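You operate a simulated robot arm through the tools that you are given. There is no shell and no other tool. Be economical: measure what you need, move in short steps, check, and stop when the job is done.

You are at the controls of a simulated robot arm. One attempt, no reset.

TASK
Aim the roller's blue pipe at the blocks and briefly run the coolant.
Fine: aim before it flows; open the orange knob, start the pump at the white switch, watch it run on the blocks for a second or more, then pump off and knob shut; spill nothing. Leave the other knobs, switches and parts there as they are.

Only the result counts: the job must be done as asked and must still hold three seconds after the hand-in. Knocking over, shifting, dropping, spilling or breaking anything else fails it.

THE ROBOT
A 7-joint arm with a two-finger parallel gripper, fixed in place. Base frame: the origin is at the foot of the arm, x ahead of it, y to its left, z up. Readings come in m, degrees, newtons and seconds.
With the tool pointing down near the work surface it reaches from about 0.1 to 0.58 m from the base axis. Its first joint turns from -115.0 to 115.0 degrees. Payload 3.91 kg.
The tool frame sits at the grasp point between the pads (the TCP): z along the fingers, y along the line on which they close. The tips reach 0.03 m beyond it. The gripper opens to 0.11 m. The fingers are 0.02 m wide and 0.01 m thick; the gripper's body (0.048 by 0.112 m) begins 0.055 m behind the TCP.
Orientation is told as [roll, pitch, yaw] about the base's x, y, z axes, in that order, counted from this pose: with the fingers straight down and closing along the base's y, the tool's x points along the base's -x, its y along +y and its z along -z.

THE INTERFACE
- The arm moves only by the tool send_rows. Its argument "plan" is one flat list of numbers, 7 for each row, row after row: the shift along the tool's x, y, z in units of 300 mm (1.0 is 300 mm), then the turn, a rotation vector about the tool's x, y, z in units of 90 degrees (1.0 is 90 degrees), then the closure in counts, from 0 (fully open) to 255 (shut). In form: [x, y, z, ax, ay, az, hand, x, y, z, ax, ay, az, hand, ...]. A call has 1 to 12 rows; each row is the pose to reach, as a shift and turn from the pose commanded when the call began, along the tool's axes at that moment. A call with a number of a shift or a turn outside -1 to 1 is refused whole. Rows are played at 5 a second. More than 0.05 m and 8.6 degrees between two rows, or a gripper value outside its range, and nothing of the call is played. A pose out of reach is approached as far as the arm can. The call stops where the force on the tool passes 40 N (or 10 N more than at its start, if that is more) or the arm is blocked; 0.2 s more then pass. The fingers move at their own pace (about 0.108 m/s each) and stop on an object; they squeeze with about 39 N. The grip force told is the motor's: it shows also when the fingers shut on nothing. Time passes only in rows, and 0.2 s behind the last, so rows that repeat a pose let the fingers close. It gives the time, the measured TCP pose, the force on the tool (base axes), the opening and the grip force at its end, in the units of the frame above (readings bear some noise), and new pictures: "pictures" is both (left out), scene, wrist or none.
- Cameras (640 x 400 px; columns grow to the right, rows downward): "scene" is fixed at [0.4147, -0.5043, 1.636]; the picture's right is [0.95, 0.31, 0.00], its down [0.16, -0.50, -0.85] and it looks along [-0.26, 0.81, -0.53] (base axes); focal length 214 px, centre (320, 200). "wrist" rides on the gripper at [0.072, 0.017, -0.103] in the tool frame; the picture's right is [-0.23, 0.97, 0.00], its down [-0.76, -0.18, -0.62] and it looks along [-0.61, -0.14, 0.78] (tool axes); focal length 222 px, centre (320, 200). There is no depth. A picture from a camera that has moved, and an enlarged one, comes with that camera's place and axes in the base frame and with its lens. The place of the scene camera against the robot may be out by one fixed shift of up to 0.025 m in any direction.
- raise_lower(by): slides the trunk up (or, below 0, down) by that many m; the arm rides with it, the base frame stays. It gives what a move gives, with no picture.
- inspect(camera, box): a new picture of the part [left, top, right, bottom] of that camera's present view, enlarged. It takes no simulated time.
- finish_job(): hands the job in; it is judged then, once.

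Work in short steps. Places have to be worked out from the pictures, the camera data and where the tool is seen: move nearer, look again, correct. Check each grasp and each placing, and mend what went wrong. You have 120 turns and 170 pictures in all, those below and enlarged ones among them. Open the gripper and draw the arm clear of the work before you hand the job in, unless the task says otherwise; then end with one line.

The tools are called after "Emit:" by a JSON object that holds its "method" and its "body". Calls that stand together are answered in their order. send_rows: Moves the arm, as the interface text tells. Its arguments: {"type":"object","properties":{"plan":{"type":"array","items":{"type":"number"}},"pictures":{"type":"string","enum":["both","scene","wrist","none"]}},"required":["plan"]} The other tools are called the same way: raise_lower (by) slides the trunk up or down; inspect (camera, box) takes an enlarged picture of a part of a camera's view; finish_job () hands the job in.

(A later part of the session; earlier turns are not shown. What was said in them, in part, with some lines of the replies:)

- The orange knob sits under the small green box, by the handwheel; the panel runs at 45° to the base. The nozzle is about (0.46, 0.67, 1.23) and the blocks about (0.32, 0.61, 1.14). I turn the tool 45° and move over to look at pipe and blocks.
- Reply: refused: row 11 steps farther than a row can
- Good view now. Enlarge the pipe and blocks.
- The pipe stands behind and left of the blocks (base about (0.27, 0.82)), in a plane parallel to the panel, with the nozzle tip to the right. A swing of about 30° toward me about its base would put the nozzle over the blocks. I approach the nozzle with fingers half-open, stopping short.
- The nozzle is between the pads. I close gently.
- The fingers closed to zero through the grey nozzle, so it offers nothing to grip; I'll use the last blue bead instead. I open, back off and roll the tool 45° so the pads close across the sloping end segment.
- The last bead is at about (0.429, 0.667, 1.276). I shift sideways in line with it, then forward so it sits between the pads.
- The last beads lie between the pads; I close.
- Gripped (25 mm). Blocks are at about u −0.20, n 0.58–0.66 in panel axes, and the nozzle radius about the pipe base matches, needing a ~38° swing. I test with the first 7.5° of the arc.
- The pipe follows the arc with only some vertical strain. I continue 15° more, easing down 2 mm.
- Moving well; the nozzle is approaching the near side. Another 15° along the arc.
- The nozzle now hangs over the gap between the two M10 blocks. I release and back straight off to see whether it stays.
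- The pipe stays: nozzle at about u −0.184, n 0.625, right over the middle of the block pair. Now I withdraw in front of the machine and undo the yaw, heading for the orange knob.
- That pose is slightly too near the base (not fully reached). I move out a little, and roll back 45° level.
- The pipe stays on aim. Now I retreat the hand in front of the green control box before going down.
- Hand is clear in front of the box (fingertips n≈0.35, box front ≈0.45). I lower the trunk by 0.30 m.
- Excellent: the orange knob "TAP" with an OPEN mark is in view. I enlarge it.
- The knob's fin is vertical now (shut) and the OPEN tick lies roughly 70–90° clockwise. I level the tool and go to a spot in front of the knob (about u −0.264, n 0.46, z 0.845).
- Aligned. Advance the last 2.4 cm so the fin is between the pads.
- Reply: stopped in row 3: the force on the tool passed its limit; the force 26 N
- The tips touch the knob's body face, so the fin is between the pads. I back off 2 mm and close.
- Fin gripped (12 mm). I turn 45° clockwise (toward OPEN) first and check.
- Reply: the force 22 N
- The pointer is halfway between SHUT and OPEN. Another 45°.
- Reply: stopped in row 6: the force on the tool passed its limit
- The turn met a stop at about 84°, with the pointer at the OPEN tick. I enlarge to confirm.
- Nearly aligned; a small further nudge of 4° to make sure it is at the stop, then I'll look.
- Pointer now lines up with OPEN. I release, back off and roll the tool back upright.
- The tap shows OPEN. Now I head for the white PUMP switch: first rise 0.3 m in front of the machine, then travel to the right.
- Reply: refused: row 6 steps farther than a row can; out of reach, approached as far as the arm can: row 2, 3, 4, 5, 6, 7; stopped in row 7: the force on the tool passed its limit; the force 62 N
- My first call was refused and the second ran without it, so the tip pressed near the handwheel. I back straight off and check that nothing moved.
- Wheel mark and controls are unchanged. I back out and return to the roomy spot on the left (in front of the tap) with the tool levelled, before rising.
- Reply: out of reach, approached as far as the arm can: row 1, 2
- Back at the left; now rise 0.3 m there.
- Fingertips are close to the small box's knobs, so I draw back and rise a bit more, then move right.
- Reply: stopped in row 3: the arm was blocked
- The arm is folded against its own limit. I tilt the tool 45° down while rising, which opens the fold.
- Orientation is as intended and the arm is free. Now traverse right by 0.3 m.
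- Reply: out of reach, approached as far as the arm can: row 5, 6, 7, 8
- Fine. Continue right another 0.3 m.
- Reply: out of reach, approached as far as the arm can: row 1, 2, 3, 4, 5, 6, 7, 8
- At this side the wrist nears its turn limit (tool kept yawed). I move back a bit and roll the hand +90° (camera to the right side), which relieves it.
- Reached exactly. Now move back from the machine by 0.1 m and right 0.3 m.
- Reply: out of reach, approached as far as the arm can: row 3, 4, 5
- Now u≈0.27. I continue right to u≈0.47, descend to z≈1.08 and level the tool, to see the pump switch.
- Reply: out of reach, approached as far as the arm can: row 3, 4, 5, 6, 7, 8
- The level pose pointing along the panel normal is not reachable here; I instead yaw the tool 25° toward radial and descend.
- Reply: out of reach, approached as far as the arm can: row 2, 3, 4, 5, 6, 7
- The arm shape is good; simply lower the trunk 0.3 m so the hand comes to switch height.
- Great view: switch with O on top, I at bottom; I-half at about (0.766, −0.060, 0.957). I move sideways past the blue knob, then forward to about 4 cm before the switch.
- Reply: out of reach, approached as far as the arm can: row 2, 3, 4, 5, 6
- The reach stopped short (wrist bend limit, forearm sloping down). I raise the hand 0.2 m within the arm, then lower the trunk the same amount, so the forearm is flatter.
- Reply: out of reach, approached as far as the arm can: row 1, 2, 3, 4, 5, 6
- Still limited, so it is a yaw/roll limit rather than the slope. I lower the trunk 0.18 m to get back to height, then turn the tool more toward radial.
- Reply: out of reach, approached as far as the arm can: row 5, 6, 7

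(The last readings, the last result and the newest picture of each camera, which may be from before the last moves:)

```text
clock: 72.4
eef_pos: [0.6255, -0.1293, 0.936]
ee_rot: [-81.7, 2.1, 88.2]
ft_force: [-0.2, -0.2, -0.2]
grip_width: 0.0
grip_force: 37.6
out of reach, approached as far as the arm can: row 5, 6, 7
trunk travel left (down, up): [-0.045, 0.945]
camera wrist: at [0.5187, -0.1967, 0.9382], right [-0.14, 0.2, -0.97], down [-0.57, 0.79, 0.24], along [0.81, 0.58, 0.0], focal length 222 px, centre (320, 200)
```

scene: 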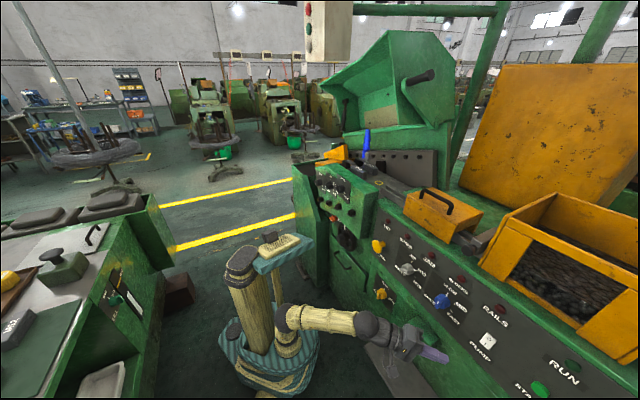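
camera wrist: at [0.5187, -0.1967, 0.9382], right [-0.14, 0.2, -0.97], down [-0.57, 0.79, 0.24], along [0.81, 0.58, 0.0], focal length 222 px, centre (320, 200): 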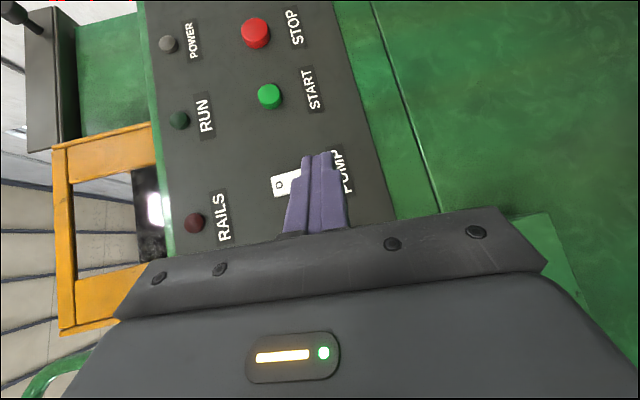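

Still short with a radial tool, so roll joint is probably at its stop. I roll another +90° (camera below, the neutral roll) and retry.

Emit:
{"method": "send_rows", "body": {"plan": [0, 0, -0.05, 0, 0, 0.09, 255, 0, 0, -0.1, 0, 0, 0.18, 255, 0, 0, -0.1, 0, 0, 0.27, 255, 0, 0, -0.1, 0, 0, 0.36, 255, 0, 0, -0.1, 0, 0, 0.45, 255, 0, 0, -0.1, 0, 0, 0.54, 255, 0, 0, -0.1, 0, 0, 0.63, 255, 0, 0, -0.1, 0, 0, 0.72, 255, 0, 0, -0.1, 0, 0, 0.81, 255, 0, 0, -0.1, 0, 0, 0.9, 255, 0, 0, -0.1, 0, 0, 0.98, 255], "pictures": "both"}}

```text
clock: 74.8
eef_pos: [0.5951, -0.1296, 0.9404]
ee_rot: [-23.6, -80.8, 21.8]
ft_force: [-0.3, -0.4, -0.7]
grip_width: 0.0
grip_force: 38.1
trunk travel left (down, up): [-0.045, 0.945]
camera wrist: at [0.4832, -0.1119, 0.8831], right [0.06, 0.98, 0.16], down [-0.51, -0.11, 0.85], along [0.86, -0.13, 0.49], focal length 222 px, centre (320, 200)
```

scene: 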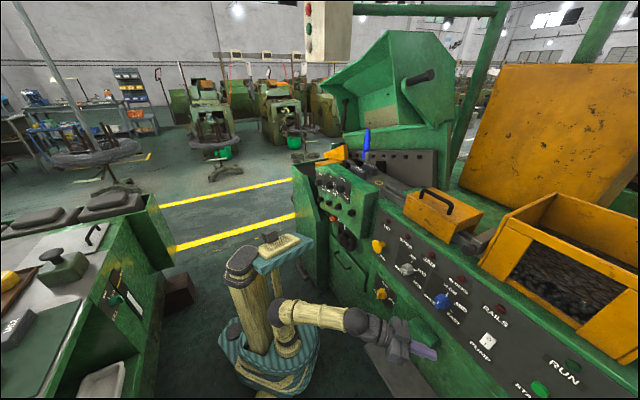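
wrist: 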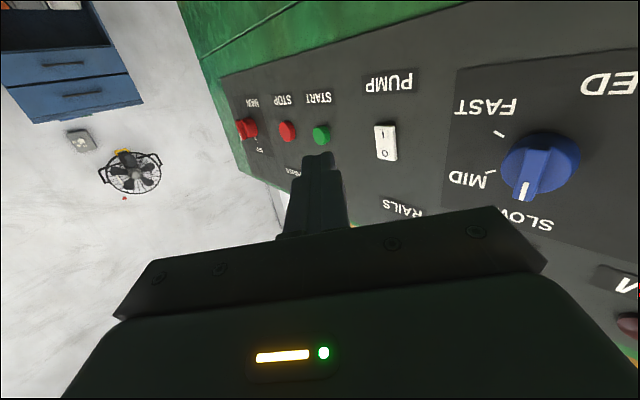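

Full motion is available now, with a clear (inverted) view. Switch centre about (0.766, −0.059, 0.971), I-half at z≈0.956. I yaw 30° toward the panel and go to ~3.5 cm before the I-half.

Emit:
{"method": "send_rows", "body": {"plan": [-0.03, 0.028, 0.04, -0.067, 0, 0, 255, -0.06, 0.056, 0.1, -0.133, 0, 0, 255, -0.09, 0.084, 0.17, -0.2, 0, 0, 255, -0.12, 0.112, 0.24, -0.267, 0, 0, 255, -0.148, 0.14, 0.31, -0.333, 0, 0, 255, -0.148, 0.14, 0.359, -0.333, 0, 0, 255, -0.148, 0.14, 0.359, -0.333, 0, 0, 255], "pictures": "both"}}

Emit:
{"method": "inspect", "body": {"camera": "scene", "box": [430, 300, 530, 370]}}

```text
clock: 76.4
eef_pos: [0.5989, -0.0705, 0.9248]
ee_rot: [5.7, -80.8, 22.5]
ft_force: [0.3, -0.5, -0.1]
grip_width: 0.0001
grip_force: 37.8
out of reach, approached as far as the arm can: row 2, 3, 4, 5, 6, 7
trunk travel left (down, up): [-0.045, 0.945]
camera wrist: at [0.4908, -0.1073, 0.8718], right [-0.43, 0.87, 0.24], down [-0.35, -0.4, 0.85], along [0.84, 0.28, 0.47], focal length 222 px, centre (320, 200)
```

scene: 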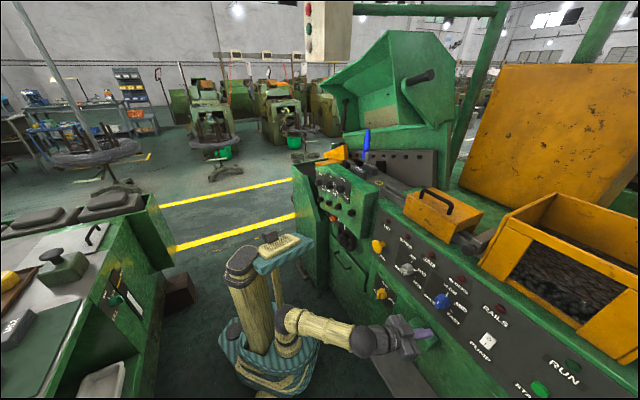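
wrist: 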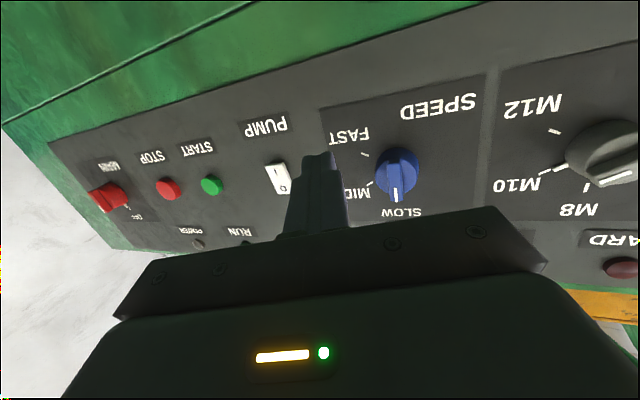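

```text
5.71 times, centred on (480, 335) of scene
camera zoom: at [0.4147, -0.5043, 1.636], right [0.95, 0.31, 0.0], down [0.16, -0.5, -0.85], along [-0.26, 0.81, -0.53], focal length 1226 px, centre (-594, -571)
```

zoom: 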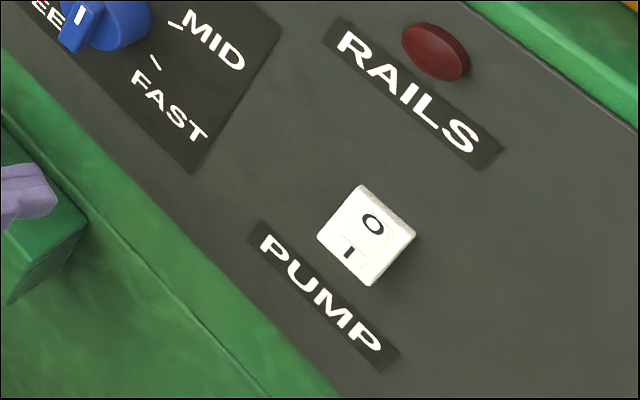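

Pose is stuck although not far, so the arm's redundancy seems wound up. I fold back to a neutral posture: retreat and tilt the tool down, as at the start.

Emit:
{"method": "send_rows", "body": {"plan": [-0.011, 0.027, -0.053, 0, 0.088, 0, 255, -0.022, 0.054, -0.106, 0, 0.176, 0, 255, -0.033, 0.08, -0.158, 0, 0.264, 0, 255, -0.045, 0.107, -0.211, 0, 0.352, 0, 255, -0.056, 0.134, -0.264, 0, 0.44, 0, 255, -0.068, 0.16, -0.316, 0, 0.528, 0, 255, -0.079, 0.187, -0.369, 0, 0.616, 0, 255, -0.09, 0.214, -0.422, 0, 0.704, 0, 255, -0.102, 0.24, -0.474, 0, 0.792, 0, 255, -0.113, 0.267, -0.527, 0, 0.88, 0, 255, -0.113, 0.267, -0.527, 0, 0.88, 0, 255], "pictures": "scene"}}

```text
clock: 78.8
eef_pos: [0.4, -0.0612, 0.8005]
ee_rot: [0.8, -1.7, 28.1]
ft_force: [-0.3, -0.1, -0.6]
grip_width: 0.0002
grip_force: 37.7
out of reach, approached as far as the arm can: row 1, 2, 3, 4, 5, 6, 7, 8, 9, 10, 11
trunk travel left (down, up): [-0.045, 0.945]
```

scene: 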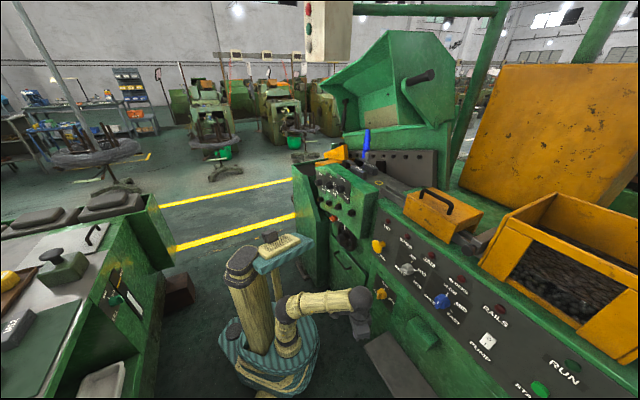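

Now I see: the elbow can't open much past 90°, so the trunk is too low for this height. I raise the trunk by 0.49 m to have the same relative height as when I reached the pipe.

Emit:
{"method": "raise_lower", "body": {"by": 0.49}}

Emit:
{"method": "send_rows", "body": {"plan": [0, 0, 0.14, 0, 0, 0, 255, 0, 0, 0.28, 0, 0, 0, 255, 0, 0, 0.42, 0, 0, 0, 255, 0, 0, 0.56, 0, 0, 0, 255, 0, 0, 0.7, 0, 0, 0, 255, 0, 0, 0.7, 0, 0, 0, 255], "pictures": "scene"}}

```text
refused: 0.49 is not a number from -0.4 to 0.4
```

```text
clock: 80.2
eef_pos: [0.402, -0.0605, 0.5878]
ee_rot: [0.8, -1.6, 28.1]
ft_force: [0.1, 0.3, -0.7]
grip_width: 0.0
grip_force: 37.4
trunk travel left (down, up): [-0.045, 0.945]
```

scene: 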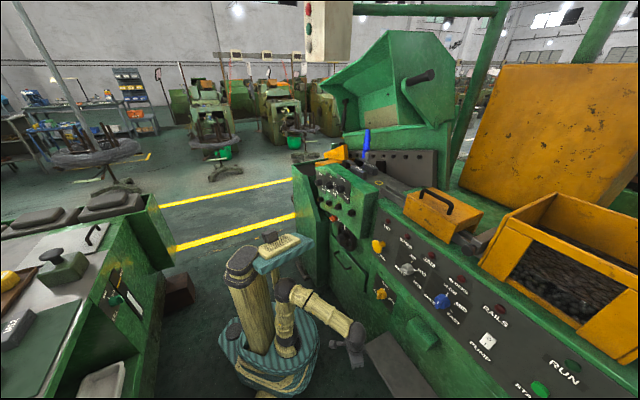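

No harm done (hand simply went down in the open). Raise trunk in an allowed step.

Emit:
{"method": "raise_lower", "body": {"by": 0.4}}

```text
clock: 84.0
eef_pos: [0.4019, -0.06, 0.9898]
ee_rot: [0.9, -1.7, 28.1]
ft_force: [-0.3, 0.2, -0.5]
grip_width: 0.0001
grip_force: 37.5
trunk travel left (down, up): [-0.445, 0.545]
```

Now tilt the tool up to horizontal while moving out to about (0.60, −0.10, 0.97).

Emit:
{"method": "send_rows", "body": {"plan": [-0.052, -0.043, 0.007, 0, -0.09, 0, 255, -0.104, -0.086, 0.013, 0, -0.18, 0, 255, -0.155, -0.128, 0.02, 0, -0.27, 0, 255, -0.207, -0.171, 0.027, 0, -0.36, 0, 255, -0.259, -0.214, 0.034, 0, -0.45, 0, 255, -0.311, -0.257, 0.04, 0, -0.54, 0, 255, -0.363, -0.3, 0.047, 0, -0.63, 0, 255, -0.414, -0.342, 0.054, 0, -0.72, 0, 255, -0.466, -0.385, 0.06, 0, -0.81, 0, 255, -0.518, -0.428, 0.067, 0, -0.9, 0, 255, -0.518, -0.428, 0.067, 0, -0.9, 0, 255], "pictures": "both"}}

```text
clock: 86.4
eef_pos: [0.6007, -0.0991, 0.9731]
ee_rot: [6.6, -82.6, 21.8]
ft_force: [1.3, 0.2, 0.1]
grip_width: 0.0
grip_force: 38.0
trunk travel left (down, up): [-0.445, 0.545]
camera wrist: at [0.4931, -0.1356, 0.9154], right [-0.43, 0.87, 0.24], down [-0.37, -0.41, 0.83], along [0.82, 0.27, 0.5], focal length 222 px, centre (320, 200)
```

scene: 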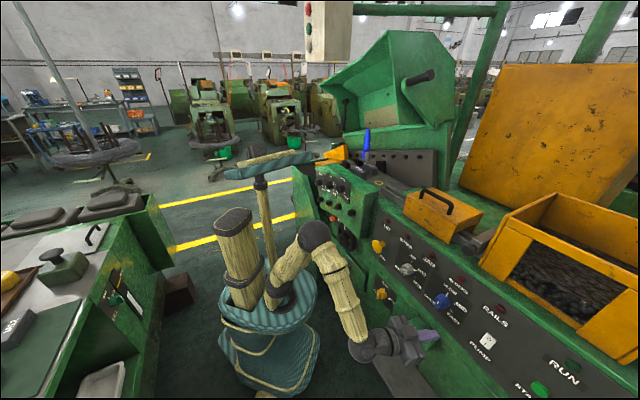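
wrist: 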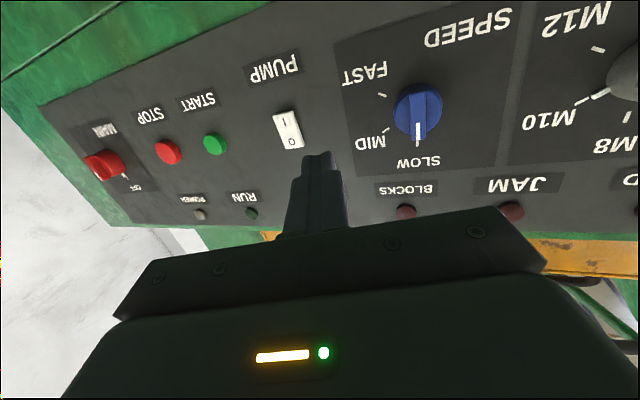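

Exactly reached, and the switch position is confirmed at (0.767, −0.060, 0.972). Move to 3.5 cm in front of the I-half.

Emit:
{"method": "send_rows", "body": {"plan": [-0.016, -0.14, 0.04, 0, 0, 0, 255, -0.016, -0.14, 0.14, 0, 0, 0, 255, -0.016, -0.14, 0.24, 0, 0, 0, 255, -0.016, -0.14, 0.334, 0, 0, 0, 255, -0.016, -0.14, 0.334, 0, 0, 0, 255], "pictures": "wrist"}}

Emit:
{"method": "inspect", "body": {"camera": "scene", "box": [430, 300, 530, 370]}}

```text
clock: 87.6
eef_pos: [0.7076, -0.0891, 0.9636]
ee_rot: [6.9, -82.4, 21.3]
ft_force: [1.1, -0.7, 0.1]
grip_width: 0.0002
grip_force: 37.9
trunk travel left (down, up): [-0.445, 0.545]
camera wrist: at [0.601, -0.1253, 0.9065], right [-0.43, 0.87, 0.24], down [-0.37, -0.41, 0.83], along [0.82, 0.27, 0.5], focal length 222 px, centre (320, 200)
```

wrist: 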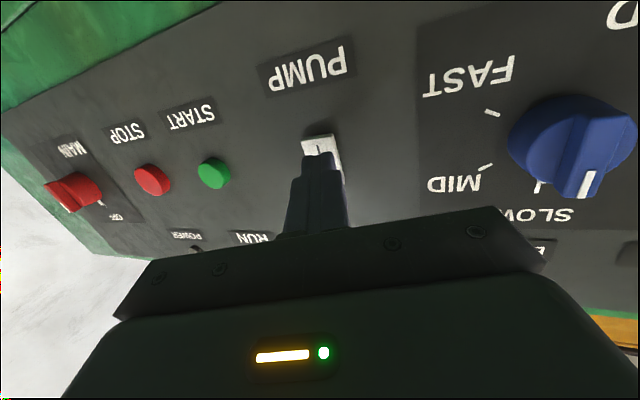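

```text
5.71 times, centred on (480, 335) of scene
camera zoom: at [0.4147, -0.5043, 1.636], right [0.95, 0.31, 0.0], down [0.16, -0.5, -0.85], along [-0.26, 0.81, -0.53], focal length 1226 px, centre (-594, -571)
```

zoom: 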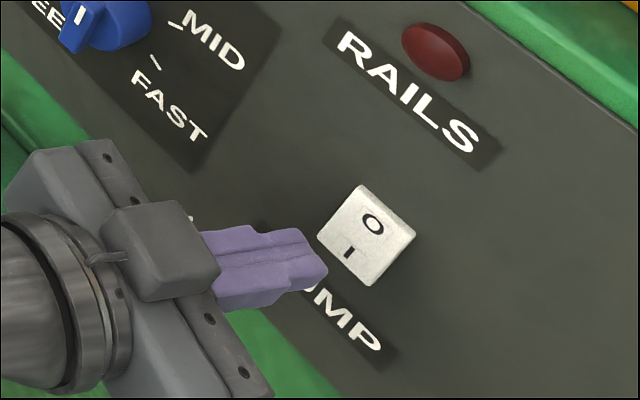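

Aligned just below the "I". Tap is open and pipe aimed, so I press gently in small steps.

Emit:
{"method": "send_rows", "body": {"plan": [0, 0, 0.06, 0, 0, 0, 255, 0, 0, 0.1, 0, 0, 0, 255, 0, 0, 0.115, 0, 0, 0, 255, 0, 0, 0.13, 0, 0, 0, 255], "pictures": "none"}}

Emit:
{"method": "inspect", "body": {"camera": "scene", "box": [430, 300, 530, 370]}}

Emit:
{"method": "inspect", "body": {"camera": "scene", "box": [320, 115, 430, 190]}}

```text
clock: 88.2
eef_pos: [0.7272, -0.0798, 0.9607]
ee_rot: [5.8, -82.4, 22.4]
ft_force: [-31.6, -0.9, 3.8]
grip_width: 0.0001
grip_force: 37.9
trunk travel left (down, up): [-0.445, 0.545]
stopped in row 3: the force on the tool passed its limit (the readings are from after the stop); the commanded pose is now the measured one
```

```text
5.71 times, centred on (480, 335) of scene
camera zoom: at [0.4147, -0.5043, 1.636], right [0.95, 0.31, 0.0], down [0.16, -0.5, -0.85], along [-0.26, 0.81, -0.53], focal length 1226 px, centre (-594, -571)
```

zoom: 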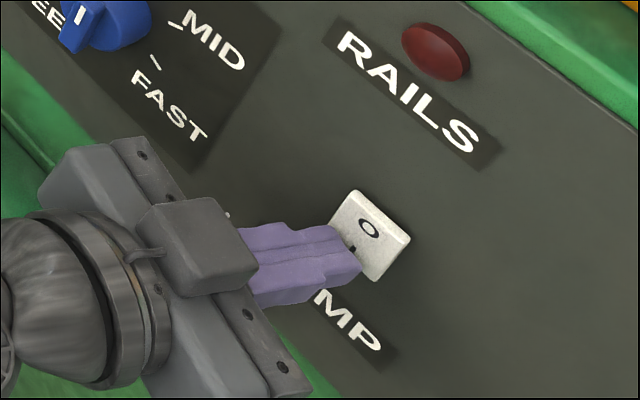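

```text
5.33 times, centred on (375, 152) of scene
camera zoom: at [0.4147, -0.5043, 1.636], right [0.95, 0.31, 0.0], down [0.16, -0.5, -0.85], along [-0.26, 0.81, -0.53], focal length 1144 px, centre (27, 453)
```

zoom: 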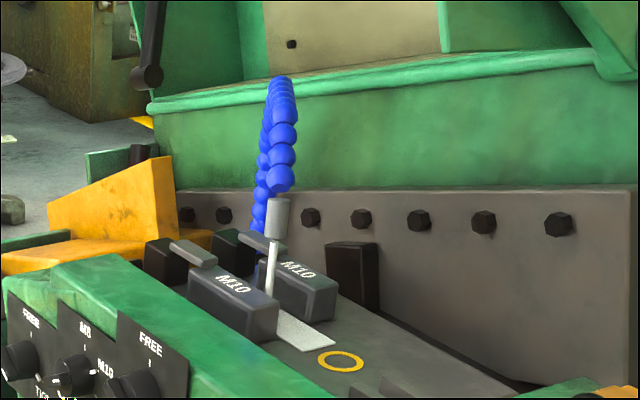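

The coolant runs from the nozzle between the M10 blocks. I let it run a little over a second while retreating and moving up to the O-half, then press it.

Emit:
{"method": "send_rows", "body": {"plan": [0, 0, -0.1, 0, 0, 0, 255, -0.05, 0, -0.13, 0, 0, 0, 255, -0.097, 0, -0.13, 0, 0, 0, 255, -0.097, 0, -0.13, 0, 0, 0, 255, -0.097, 0, -0.13, 0, 0, 0, 255, -0.097, 0, -0.06, 0, 0, 0, 255, -0.097, 0, -0.03, 0, 0, 0, 255, -0.097, 0, -0.01, 0, 0, 0, 255, -0.097, 0, 0.01, 0, 0, 0, 255, -0.097, 0, 0.025, 0, 0, 0, 255, -0.097, 0, 0.04, 0, 0, 0, 255], "pictures": "none"}}

Emit:
{"method": "inspect", "body": {"camera": "scene", "box": [430, 300, 530, 370]}}

Emit:
{"method": "inspect", "body": {"camera": "scene", "box": [320, 115, 430, 190]}}

```text
clock: 90.3
eef_pos: [0.7301, -0.0804, 0.9857]
ee_rot: [5.5, -82.0, 22.5]
ft_force: [-30.1, -4.2, 4.9]
grip_width: 0.0
grip_force: 37.7
trunk travel left (down, up): [-0.445, 0.545]
stopped in row 10: the force on the tool passed its limit (the readings are from after the stop); the commanded pose is now the measured one
```

```text
5.71 times, centred on (480, 335) of scene
camera zoom: at [0.4147, -0.5043, 1.636], right [0.95, 0.31, 0.0], down [0.16, -0.5, -0.85], along [-0.26, 0.81, -0.53], focal length 1226 px, centre (-594, -571)
```

zoom: 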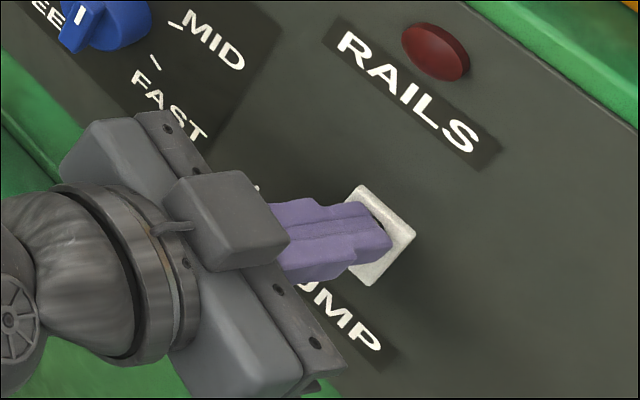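

```text
5.33 times, centred on (375, 152) of scene
camera zoom: at [0.4147, -0.5043, 1.636], right [0.95, 0.31, 0.0], down [0.16, -0.5, -0.85], along [-0.26, 0.81, -0.53], focal length 1144 px, centre (27, 453)
```

zoom: 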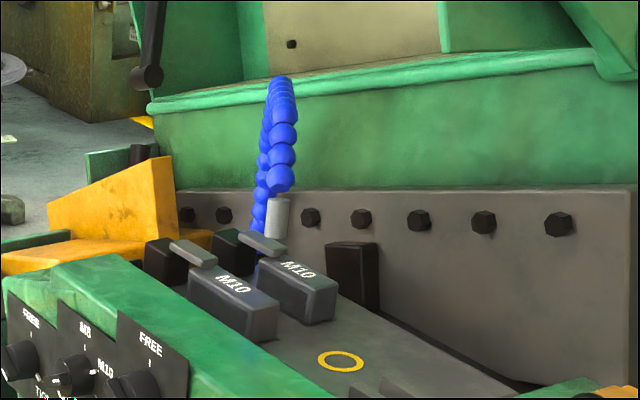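

Flow has stopped with the switch on O after ~2 s. I back away from the panel, keeping clear of the blue knob.

Emit:
{"method": "send_rows", "body": {"plan": [0, 0, -0.1, 0, 0, 0, 255, 0, 0, -0.22, 0, 0, 0, 255, 0, 0, -0.36, 0, 0, 0, 255, 0, 0, -0.5, 0, 0, 0, 255, 0, 0, -0.5, 0, 0, 0, 255], "pictures": "wrist"}}

Emit:
{"method": "inspect", "body": {"camera": "scene", "box": [430, 300, 530, 370]}}

```text
clock: 91.5
eef_pos: [0.6009, -0.1496, 1.0047]
ee_rot: [6.4, -81.8, 21.6]
ft_force: [-1.1, -0.2, 0.2]
grip_width: 0.0001
grip_force: 37.9
trunk travel left (down, up): [-0.445, 0.545]
camera wrist: at [0.4935, -0.1861, 0.9476], right [-0.43, 0.87, 0.24], down [-0.36, -0.41, 0.84], along [0.83, 0.27, 0.49], focal length 222 px, centre (320, 200)
```

wrist: 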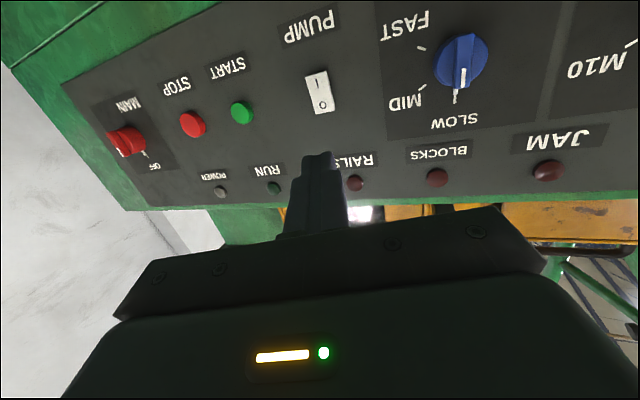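

```text
5.71 times, centred on (480, 335) of scene
camera zoom: at [0.4147, -0.5043, 1.636], right [0.95, 0.31, 0.0], down [0.16, -0.5, -0.85], along [-0.26, 0.81, -0.53], focal length 1226 px, centre (-594, -571)
```

zoom: 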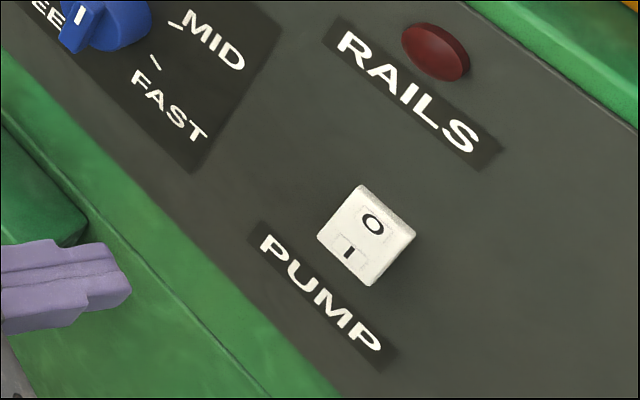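

Switch looks exactly as at the start (O). Now fold back: tilt the tool down while retreating, for the swing back to the tap.

Emit:
{"method": "send_rows", "body": {"plan": [-0.007, 0.052, -0.049, 0, 0.09, 0, 255, -0.015, 0.103, -0.098, 0, 0.18, 0, 255, -0.022, 0.155, -0.148, 0, 0.27, 0, 255, -0.029, 0.207, -0.197, 0, 0.36, 0, 255, -0.036, 0.258, -0.246, 0, 0.45, 0, 255, -0.044, 0.31, -0.295, 0, 0.54, 0, 255, -0.051, 0.362, -0.344, 0, 0.63, 0, 255, -0.058, 0.414, -0.394, 0, 0.72, 0, 255, -0.066, 0.465, -0.443, 0, 0.81, 0, 255, -0.073, 0.517, -0.492, 0, 0.9, 0, 255, -0.073, 0.517, -0.492, 0, 0.9, 0, 255], "pictures": "none"}}

```text
clock: 93.9
eef_pos: [0.4057, -0.079, 1.049]
ee_rot: [0.9, -0.9, 27.9]
ft_force: [-0.7, 0.4, -0.7]
grip_width: 0.0
grip_force: 37.7
trunk travel left (down, up): [-0.445, 0.545]
```

Swing left along an arc with the tool pointing down, first half.

Emit:
{"method": "send_rows", "body": {"plan": [-0.022, 0.151, 0, 0, 0, 0, 255, -0.044, 0.301, 0, 0, 0, 0, 255, -0.066, 0.452, 0, 0, 0, 0, 255, -0.07, 0.601, 0, 0, 0, 0, 255, -0.073, 0.75, 0, 0, 0, 0, 255, -0.076, 0.899, 0, 0, 0, 0, 255, -0.076, 0.899, 0, 0, 0, 0, 255], "pictures": "none"}}

```text
clock: 95.5
eef_pos: [0.2953, 0.1696, 1.0541]
ee_rot: [0.8, -0.9, 28.0]
ft_force: [0.3, 0.7, 0.5]
grip_width: 0.0002
grip_force: 37.9
trunk travel left (down, up): [-0.445, 0.545]
```

Second half of the swing, also yawing to 45°.

Emit:
{"method": "send_rows", "body": {"plan": [0.027, 0.14, 0, 0, 0, -0.03, 255, 0.053, 0.28, 0, 0, 0, -0.06, 255, 0.08, 0.419, 0, 0, 0, -0.09, 255, 0.155, 0.54, 0, 0, 0, -0.12, 255, 0.2, 0.66, 0, 0, 0, -0.15, 255, 0.236, 0.766, 0, 0, 0, -0.19, 255, 0.275, 0.87, 0, 0, 0, -0.19, 255, 0.313, 0.977, 0, 0, 0, -0.19, 255, 0.313, 0.977, 0, 0, 0, -0.19, 255], "pictures": "both"}}

```text
clock: 97.5
eef_pos: [0.0759, 0.3847, 1.0574]
ee_rot: [0.6, -1.1, 45.2]
ft_force: [0.5, -0.1, 0.6]
grip_width: 0.0
grip_force: 37.6
trunk travel left (down, up): [-0.445, 0.545]
camera wrist: at [0.0119, 0.3435, 1.1606], right [-0.53, 0.85, 0.01], down [0.66, 0.4, 0.64], along [0.53, 0.35, -0.77], focal length 222 px, centre (320, 200)
```

scene: 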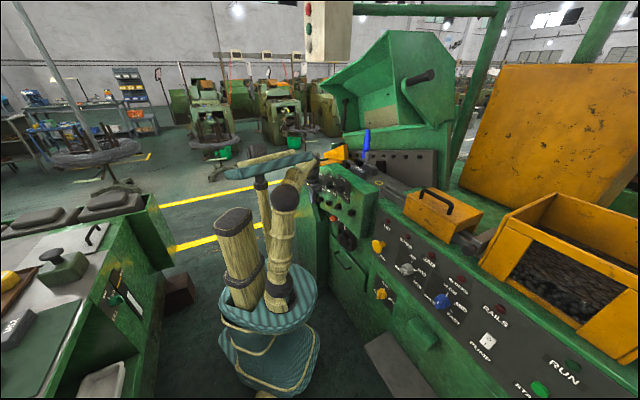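
wrist: 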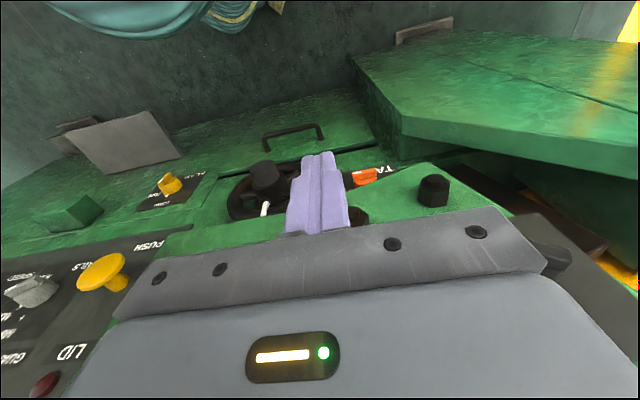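

Good. I raise the trunk 8 cm to match the earlier tap posture, then descend while tilting up to horizontal in front of the tap.

Emit:
{"method": "raise_lower", "body": {"by": 0.08}}

Emit:
{"method": "send_rows", "body": {"plan": [-0.018, 0.014, 0.087, 0, -0.09, 0, 255, -0.036, 0.028, 0.174, 0, -0.18, 0, 255, -0.054, 0.042, 0.261, 0, -0.27, 0, 255, -0.072, 0.056, 0.348, 0, -0.36, 0, 255, -0.09, 0.07, 0.435, 0, -0.45, 0, 255, -0.108, 0.084, 0.522, 0, -0.54, 0, 255, -0.126, 0.098, 0.609, 0, -0.63, 0, 255, -0.144, 0.112, 0.696, 0, -0.72, 0, 255, -0.162, 0.126, 0.783, 0, -0.81, 0, 255, -0.18, 0.14, 0.87, 0, -0.9, 0, 255, -0.198, 0.153, 0.957, 0, -0.99, 0, 255, -0.198, 0.153, 0.957, 0, -0.99, 0, 255], "pictures": "both"}}

```text
clock: 98.6
eef_pos: [0.077, 0.3838, 1.1381]
ee_rot: [0.7, -1.1, 45.1]
ft_force: [0.2, -0.2, 0.7]
grip_width: 0.0002
grip_force: 37.9
trunk travel left (down, up): [-0.525, 0.465]
```

```text
clock: 101.2
eef_pos: [0.0885, 0.4645, 0.8526]
ee_rot: [114.8, -89.3, -69.6]
ft_force: [-0.8, 0.1, -0.5]
grip_width: 0.0
grip_force: 37.5
trunk travel left (down, up): [-0.525, 0.465]
camera wrist: at [0.0031, 0.4045, 0.7804], right [-0.69, 0.68, 0.24], down [-0.31, -0.58, 0.76], along [0.65, 0.45, 0.61], focal length 222 px, centre (320, 200)
```

scene: 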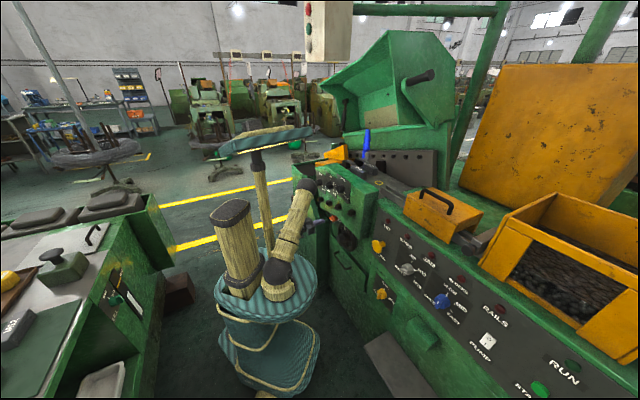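
wrist: 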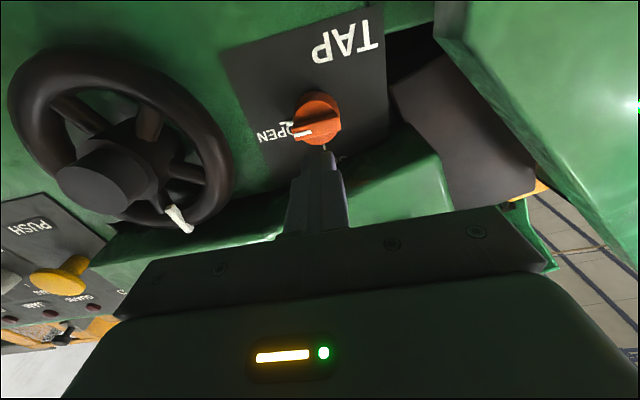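

Right in front of the tap. Now roll −90° so the pads close vertically on the now-horizontal fin, and open to 3 cm.

Emit:
{"method": "send_rows", "body": {"plan": [0, 0, 0, 0, 0, -0.09, 185, 0, 0, 0, 0, 0, -0.18, 185, 0, 0, 0, 0, 0, -0.27, 185, 0, 0, 0, 0, 0, -0.36, 185, 0, 0, 0, 0, 0, -0.45, 185, 0, 0, 0, 0, 0, -0.54, 185, 0, 0, 0, 0, 0, -0.63, 185, 0, 0, 0, 0, 0, -0.72, 185, 0, 0, 0, 0, 0, -0.81, 185, 0, 0, 0, 0, 0, -0.9, 185, 0, 0, 0, 0, 0, -0.98, 185, 0, 0, 0, 0, 0, -0.98, 185], "pictures": "wrist"}}

Emit:
{"method": "inspect", "body": {"camera": "scene", "box": [295, 195, 365, 240]}}

```text
clock: 103.8
eef_pos: [0.0875, 0.464, 0.8518]
ee_rot: [-90.2, -2.3, 135.2]
ft_force: [-0.1, 0.3, -0.3]
grip_width: 0.03
grip_force: 0.1
trunk travel left (down, up): [-0.525, 0.465]
camera wrist: at [0.0649, 0.3413, 0.8326], right [-0.19, 0.19, -0.96], down [-0.97, 0.09, 0.21], along [0.13, 0.98, 0.17], focal length 222 px, centre (320, 200)
```

wrist: 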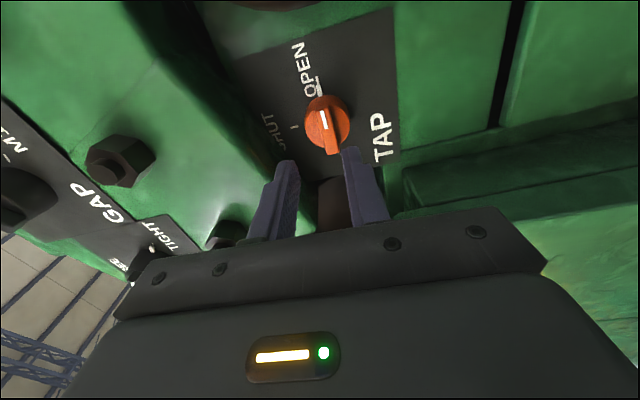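

```text
8.89 times, centred on (330, 218) of scene
camera zoom: at [0.4147, -0.5043, 1.636], right [0.95, 0.31, 0.0], down [0.16, -0.5, -0.85], along [-0.26, 0.81, -0.53], focal length 1906 px, centre (231, 44)
```

zoom: 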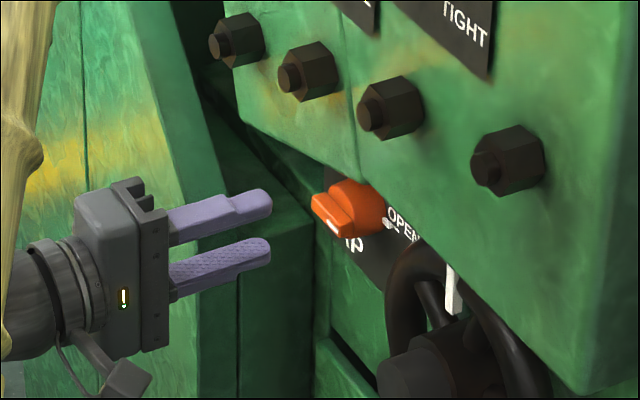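

Aligned; the earlier grip position was (0.1255, 0.5025, 0.8455). I advance to it, trimming the roll by 4° and 6 mm in height.

Emit:
{"method": "send_rows", "body": {"plan": [0, 0.02, 0, 0, 0, -0.048, 185, 0, 0.02, 0.08, 0, 0, -0.048, 185, 0, 0.02, 0.14, 0, 0, -0.048, 185, 0, 0.02, 0.174, 0, 0, -0.048, 185, 0, 0.02, 0.174, 0, 0, -0.048, 185], "pictures": "wrist"}}

Emit:
{"method": "inspect", "body": {"camera": "scene", "box": [310, 200, 360, 240]}}

```text
clock: 105.0
eef_pos: [0.1226, 0.501, 0.8462]
ee_rot: [-90.2, 1.9, 135.1]
ft_force: [-0.2, 0.7, -0.1]
grip_width: 0.0302
grip_force: 0.0
trunk travel left (down, up): [-0.525, 0.465]
camera wrist: at [0.1025, 0.3772, 0.832], right [-0.14, 0.14, -0.98], down [-0.98, 0.1, 0.15], along [0.12, 0.99, 0.12], focal length 222 px, centre (320, 200)
```

wrist: 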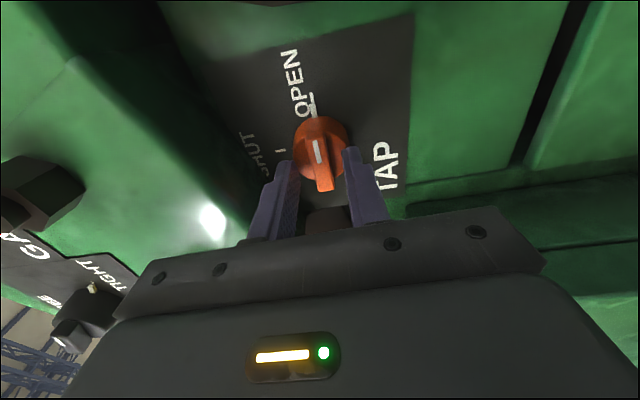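

```text
10.00 times, centred on (335, 220) of scene
camera zoom: at [0.4147, -0.5043, 1.636], right [0.95, 0.31, 0.0], down [0.16, -0.5, -0.85], along [-0.26, 0.81, -0.53], focal length 2145 px, centre (170, 0)
```

zoom: 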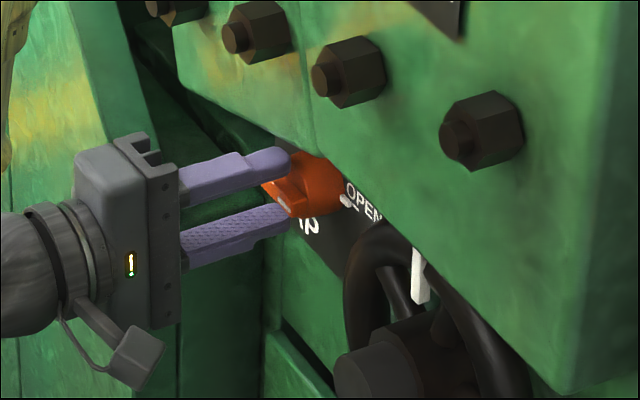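

Straddled without contact. Close on the fin.

Emit:
{"method": "send_rows", "body": {"plan": [0, 0, 0.008, 0, 0, 0, 210, 0, 0, 0.008, 0, 0, 0, 255, 0, 0, 0.008, 0, 0, 0, 255], "pictures": "wrist"}}

```text
clock: 105.8
eef_pos: [0.1253, 0.5027, 0.8455]
ee_rot: [-89.9, 2.0, 135.0]
ft_force: [-2.7, -5.9, -11.8]
grip_width: 0.0119
grip_force: 44.8
trunk travel left (down, up): [-0.525, 0.465]
camera wrist: at [0.1043, 0.3785, 0.8313], right [-0.14, 0.14, -0.98], down [-0.98, 0.1, 0.15], along [0.12, 0.99, 0.12], focal length 222 px, centre (320, 200)
```

wrist: 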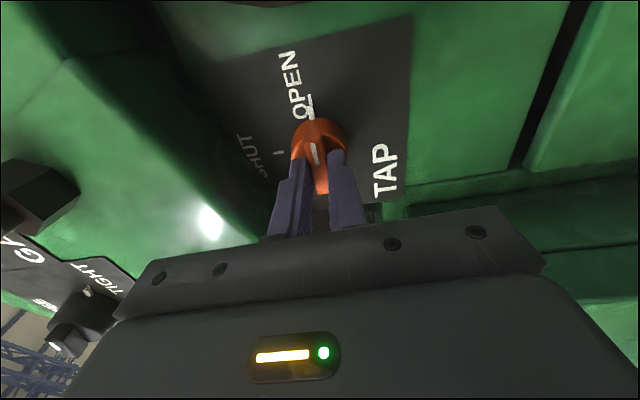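

Gripped (12 mm). Turn back 45° counter-clockwise first.

Emit:
{"method": "send_rows", "body": {"plan": [0, 0, 0, 0, 0, -0.083, 255, 0, 0, 0, 0, 0, -0.167, 255, 0, 0, 0, 0, 0, -0.25, 255, 0, 0, 0, 0, 0, -0.333, 255, 0, 0, 0, 0, 0, -0.417, 255, 0, 0, 0, 0, 0, -0.5, 255], "pictures": "wrist"}}

```text
clock: 107.2
eef_pos: [0.1251, 0.5021, 0.8438]
ee_rot: [-89.7, 45.0, 135.2]
ft_force: [-2.1, -0.3, -7.6]
grip_width: 0.012
grip_force: 45.3
trunk travel left (down, up): [-0.525, 0.465]
stopped in row 6: the force on the tool passed its limit (the readings are from after the stop); the commanded pose is now the measured one
camera wrist: at [0.0974, 0.3853, 0.8844], right [0.37, -0.38, -0.85], down [-0.91, 0.03, -0.41], along [0.18, 0.93, -0.33], focal length 222 px, centre (320, 200)
```

wrist: 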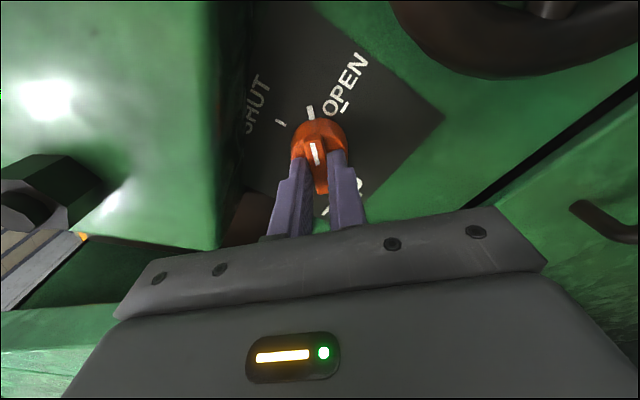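

Halfway; side strain has been reset. Continue the remaining ~45°.

Emit:
{"method": "send_rows", "body": {"plan": [0, 0, 0, 0, 0, -0.083, 255, 0, 0, 0, 0, 0, -0.167, 255, 0, 0, 0, 0, 0, -0.25, 255, 0, 0, 0, 0, 0, -0.333, 255, 0, 0, 0, 0, 0, -0.417, 255, 0, 0, 0, 0, 0, -0.49, 255], "pictures": "wrist"}}

Emit:
{"method": "inspect", "body": {"camera": "wrist", "box": [250, 50, 390, 180]}}

```text
clock: 108.6
eef_pos: [0.1268, 0.5021, 0.8433]
ee_rot: [-72.3, 89.2, 152.6]
ft_force: [6.7, -16.0, -17.1]
grip_width: 0.0118
grip_force: 45.3
trunk travel left (down, up): [-0.525, 0.465]
camera wrist: at [0.0661, 0.4168, 0.917], right [0.68, -0.69, -0.24], down [-0.58, -0.31, -0.76], along [0.45, 0.66, -0.61], focal length 222 px, centre (320, 200)
```

wrist: 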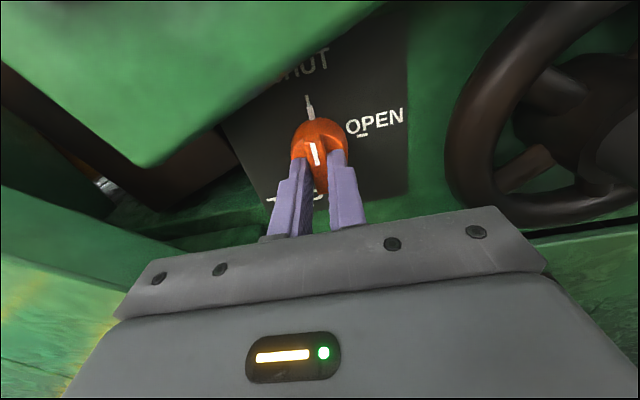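

```text
3.08 times, centred on (320, 115) of wrist
camera zoom: at [0.0661, 0.4168, 0.917], right [0.68, -0.69, -0.24], down [-0.58, -0.31, -0.76], along [0.45, 0.66, -0.61], focal length 684 px, centre (320, 462)
```

zoom: 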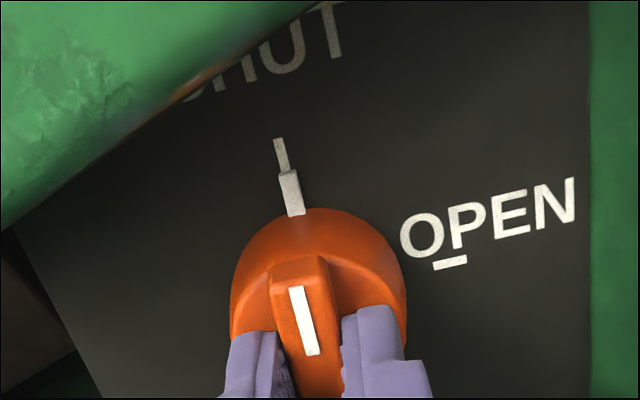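

The pointer lines up with SHUT. A small 2° nudge to be at the stop, then release and back straight off.

Emit:
{"method": "send_rows", "body": {"plan": [0, 0, 0, 0, 0, -0.022, 255, 0, 0, 0, 0, 0, -0.022, 255], "pictures": "none"}}

Emit:
{"method": "send_rows", "body": {"plan": [0, 0, 0, 0, 0, 0, 200, 0, 0, 0, 0, 0, 0, 185, 0, 0, 0, 0, 0, 0, 185, 0, 0, -0.08, 0, 0, 0, 185, 0, 0, -0.18, 0, 0, 0, 185, 0, 0, -0.18, 0, 0, 0, 185], "pictures": "wrist"}}

Emit:
{"method": "inspect", "body": {"camera": "wrist", "box": [250, 50, 390, 180]}}

```text
clock: 109.2
eef_pos: [0.1261, 0.5007, 0.8439]
ee_rot: [73.8, 88.9, -61.2]
ft_force: [6.4, -17.2, -21.5]
grip_width: 0.0118
grip_force: 44.7
trunk travel left (down, up): [-0.525, 0.465]
```

```text
clock: 110.6
eef_pos: [0.1089, 0.4612, 0.8416]
ee_rot: [82.5, 88.5, -55.0]
ft_force: [0.3, -0.6, -0.3]
grip_width: 0.0301
grip_force: 0.1
trunk travel left (down, up): [-0.525, 0.465]
camera wrist: at [0.043, 0.3809, 0.9156], right [0.66, -0.72, -0.2], down [-0.57, -0.3, -0.76], along [0.49, 0.62, -0.61], focal length 222 px, centre (320, 200)
```

wrist: 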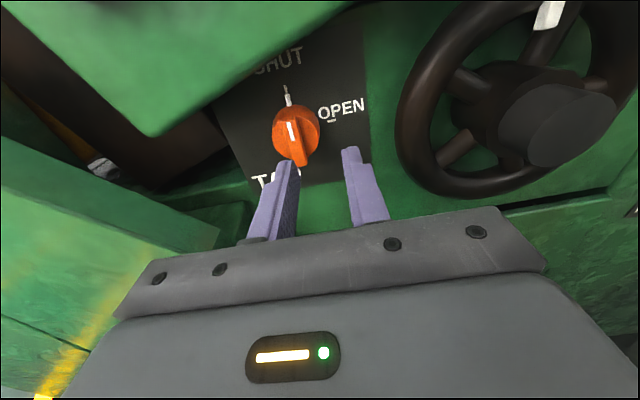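

```text
3.08 times, centred on (320, 115) of wrist
camera zoom: at [0.043, 0.3809, 0.9156], right [0.66, -0.72, -0.2], down [-0.57, -0.3, -0.76], along [0.49, 0.62, -0.61], focal length 684 px, centre (320, 462)
```

zoom: 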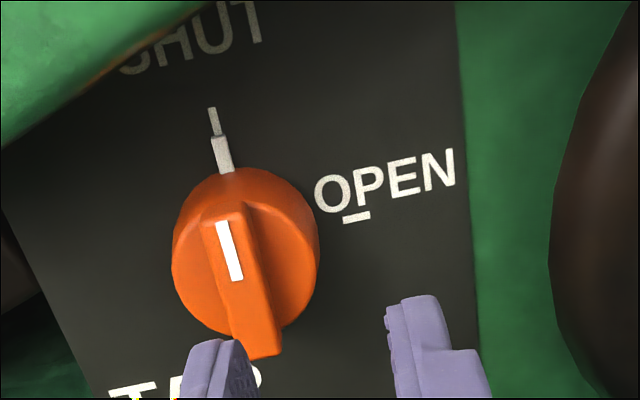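

Tap is SHUT, fin vertical as at the start. I roll the hand back to neutral and retrace the proven path upward and away.

Emit:
{"method": "send_rows", "body": {"plan": [0, 0, 0, 0, 0, 0.09, 185, 0, 0, 0, 0, 0, 0.18, 185, 0, 0, 0, 0, 0, 0.27, 185, 0, 0, 0, 0, 0, 0.36, 185, 0, 0, 0, 0, 0, 0.45, 185, 0, 0, 0, 0, 0, 0.54, 185, 0, 0, 0, 0, 0, 0.63, 185, 0, 0, 0, 0, 0, 0.72, 185, 0, 0, 0, 0, 0, 0.81, 185, 0, 0, 0, 0, 0, 0.9, 185, 0, 0, 0, 0, 0, 0.98, 185], "pictures": "none"}}

```text
clock: 113.0
eef_pos: [0.0866, 0.4651, 0.845]
ee_rot: [-89.9, 2.6, 135.0]
ft_force: [-0.1, -0.2, -0.4]
grip_width: 0.0304
grip_force: 0.1
trunk travel left (down, up): [-0.525, 0.465]
```

Emit:
{"method": "send_rows", "body": {"plan": [0, 0, 0, 0, 0, 0.09, 185, 0, 0, 0, 0, 0, 0.18, 185, 0, 0, 0, 0, 0, 0.27, 185, 0, 0, 0, 0, 0, 0.36, 185, 0, 0, 0, 0, 0, 0.45, 185, 0, 0, 0, 0, 0, 0.54, 185, 0, 0, 0, 0, 0, 0.63, 185, 0, 0, 0, 0, 0, 0.72, 185, 0, 0, 0, 0, 0, 0.81, 185, 0, 0, 0, 0, 0, 0.9, 185, 0, 0, 0, 0, 0, 0.98, 185], "pictures": "scene"}}

```text
clock: 115.4
eef_pos: [0.087, 0.4625, 0.8437]
ee_rot: [-88.4, -85.7, 133.5]
ft_force: [-0.4, -0.2, 0.5]
grip_width: 0.0303
grip_force: 0.0
trunk travel left (down, up): [-0.525, 0.465]
```

scene: 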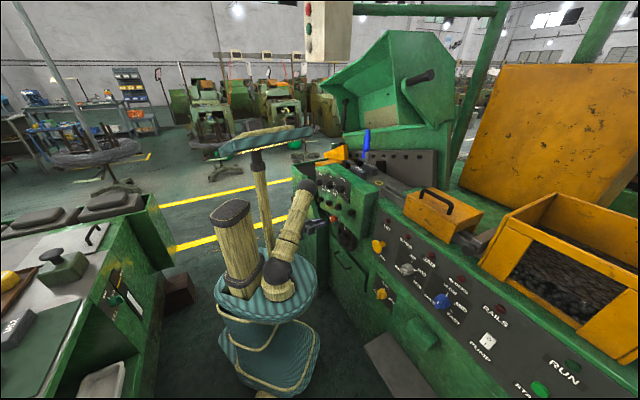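

Neutral roll reached. Retrace upward: rise, tilt down and retreat.

Emit:
{"method": "send_rows", "body": {"plan": [-0.087, -0.014, -0.02, 0, 0.09, 0, 185, -0.174, -0.028, -0.04, 0, 0.18, 0, 185, -0.261, -0.042, -0.06, 0, 0.27, 0, 185, -0.348, -0.056, -0.08, 0, 0.36, 0, 185, -0.435, -0.07, -0.1, 0, 0.45, 0, 185, -0.522, -0.084, -0.12, 0, 0.54, 0, 185, -0.609, -0.098, -0.14, 0, 0.63, 0, 185, -0.696, -0.112, -0.16, 0, 0.72, 0, 185, -0.783, -0.126, -0.18, 0, 0.81, 0, 185, -0.87, -0.14, -0.2, 0, 0.9, 0, 185, -0.957, -0.153, -0.21, 0, 0.96, 0, 185, -0.957, -0.153, -0.21, 0, 0.96, 0, 185], "pictures": "none"}}

```text
clock: 118.0
eef_pos: [0.0591, 0.4038, 1.1335]
ee_rot: [-4.6, -3.3, 45.3]
ft_force: [-0.2, 0.7, 0.1]
grip_width: 0.0303
grip_force: 0.0
trunk travel left (down, up): [-0.525, 0.465]
```

Now open fully, draw back a bit more and up, and take final pictures.

Emit:
{"method": "send_rows", "body": {"plan": [0.1, 0, -0.1, 0, 0, 0, 100, 0.2, 0, -0.2, 0, 0, 0, 0, 0.2, 0, -0.3, 0, 0, 0, 0, 0.2, 0, -0.3, 0, 0, 0, 0, 0.2, 0, -0.3, 0, 0, 0, 0], "pictures": "both"}}

Emit:
{"method": "inspect", "body": {"camera": "scene", "box": [310, 115, 430, 190]}}

Emit:
{"method": "inspect", "body": {"camera": "scene", "box": [300, 180, 560, 380]}}

Emit:
{"method": "inspect", "body": {"camera": "scene", "box": [310, 165, 400, 265]}}

```text
clock: 119.2
eef_pos: [0.028, 0.3856, 1.1806]
ee_rot: [-7.8, 2.5, 44.2]
ft_force: [0.3, 0.2, -0.9]
grip_width: 0.1099
grip_force: 0.1
trunk travel left (down, up): [-0.525, 0.465]
camera wrist: at [-0.0423, 0.3617, 1.2848], right [-0.51, 0.85, -0.14], down [0.63, 0.48, 0.61], along [0.58, 0.22, -0.78], focal length 222 px, centre (320, 200)
```

scene: 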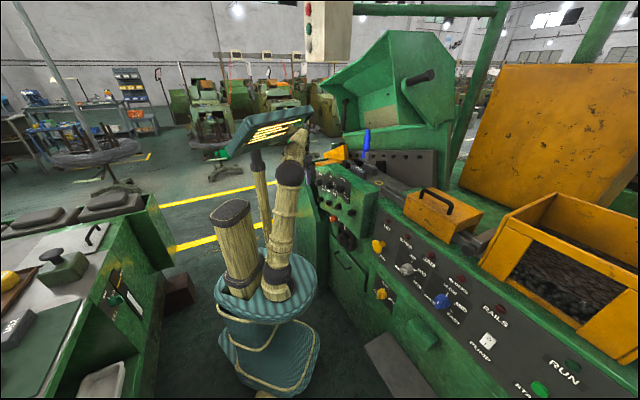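
wrist: 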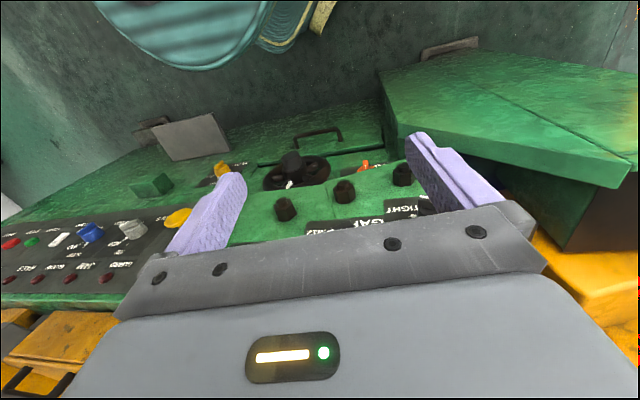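

```text
5.33 times, centred on (370, 152) of scene
camera zoom: at [0.4147, -0.5043, 1.636], right [0.95, 0.31, 0.0], down [0.16, -0.5, -0.85], along [-0.26, 0.81, -0.53], focal length 1144 px, centre (53, 453)
```

zoom: 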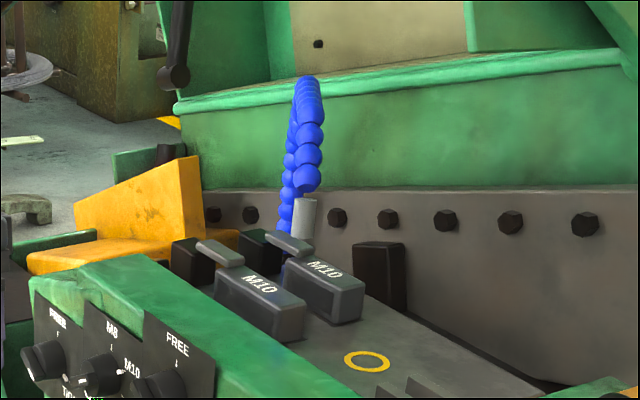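

```text
2.00 times, centred on (430, 280) of scene
camera zoom: at [0.4147, -0.5043, 1.636], right [0.95, 0.31, 0.0], down [0.16, -0.5, -0.85], along [-0.26, 0.81, -0.53], focal length 429 px, centre (100, 40)
```

zoom: 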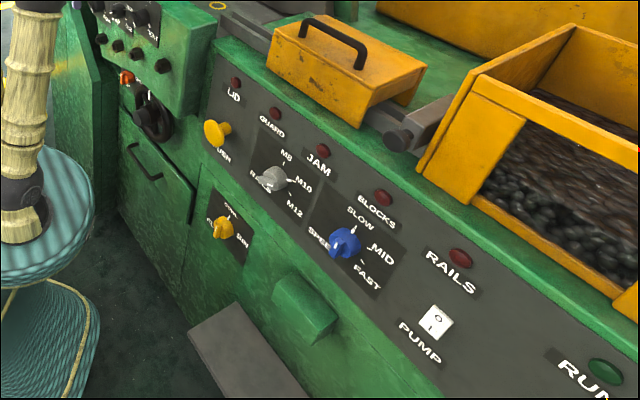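

```text
4.00 times, centred on (355, 215) of scene
camera zoom: at [0.4147, -0.5043, 1.636], right [0.95, 0.31, 0.0], down [0.16, -0.5, -0.85], along [-0.26, 0.81, -0.53], focal length 858 px, centre (180, 140)
```

zoom: 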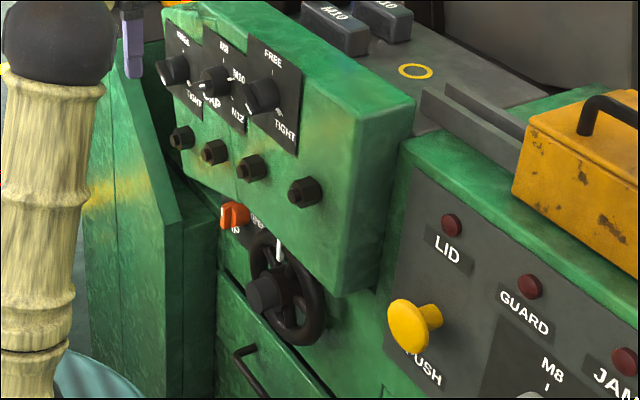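

All other controls look as at the start, the pipe stays on the blocks, pump is on O, tap shut, nothing wet, and the hand is open and clear. I hand in.

Emit:
{"method": "finish_job", "body": {}}

```text
The job is handed in.
```

The coolant ran for about two seconds and landed in the gap between the two M10 blocks, with no spill seen. The pump is now off, the orange knob is shut and the arm is clear. Once, on the way to the pump, the closed fingertips pressed against the machine by the handwheel at about 60 N. The wheel mark and the other controls look the same before and after.
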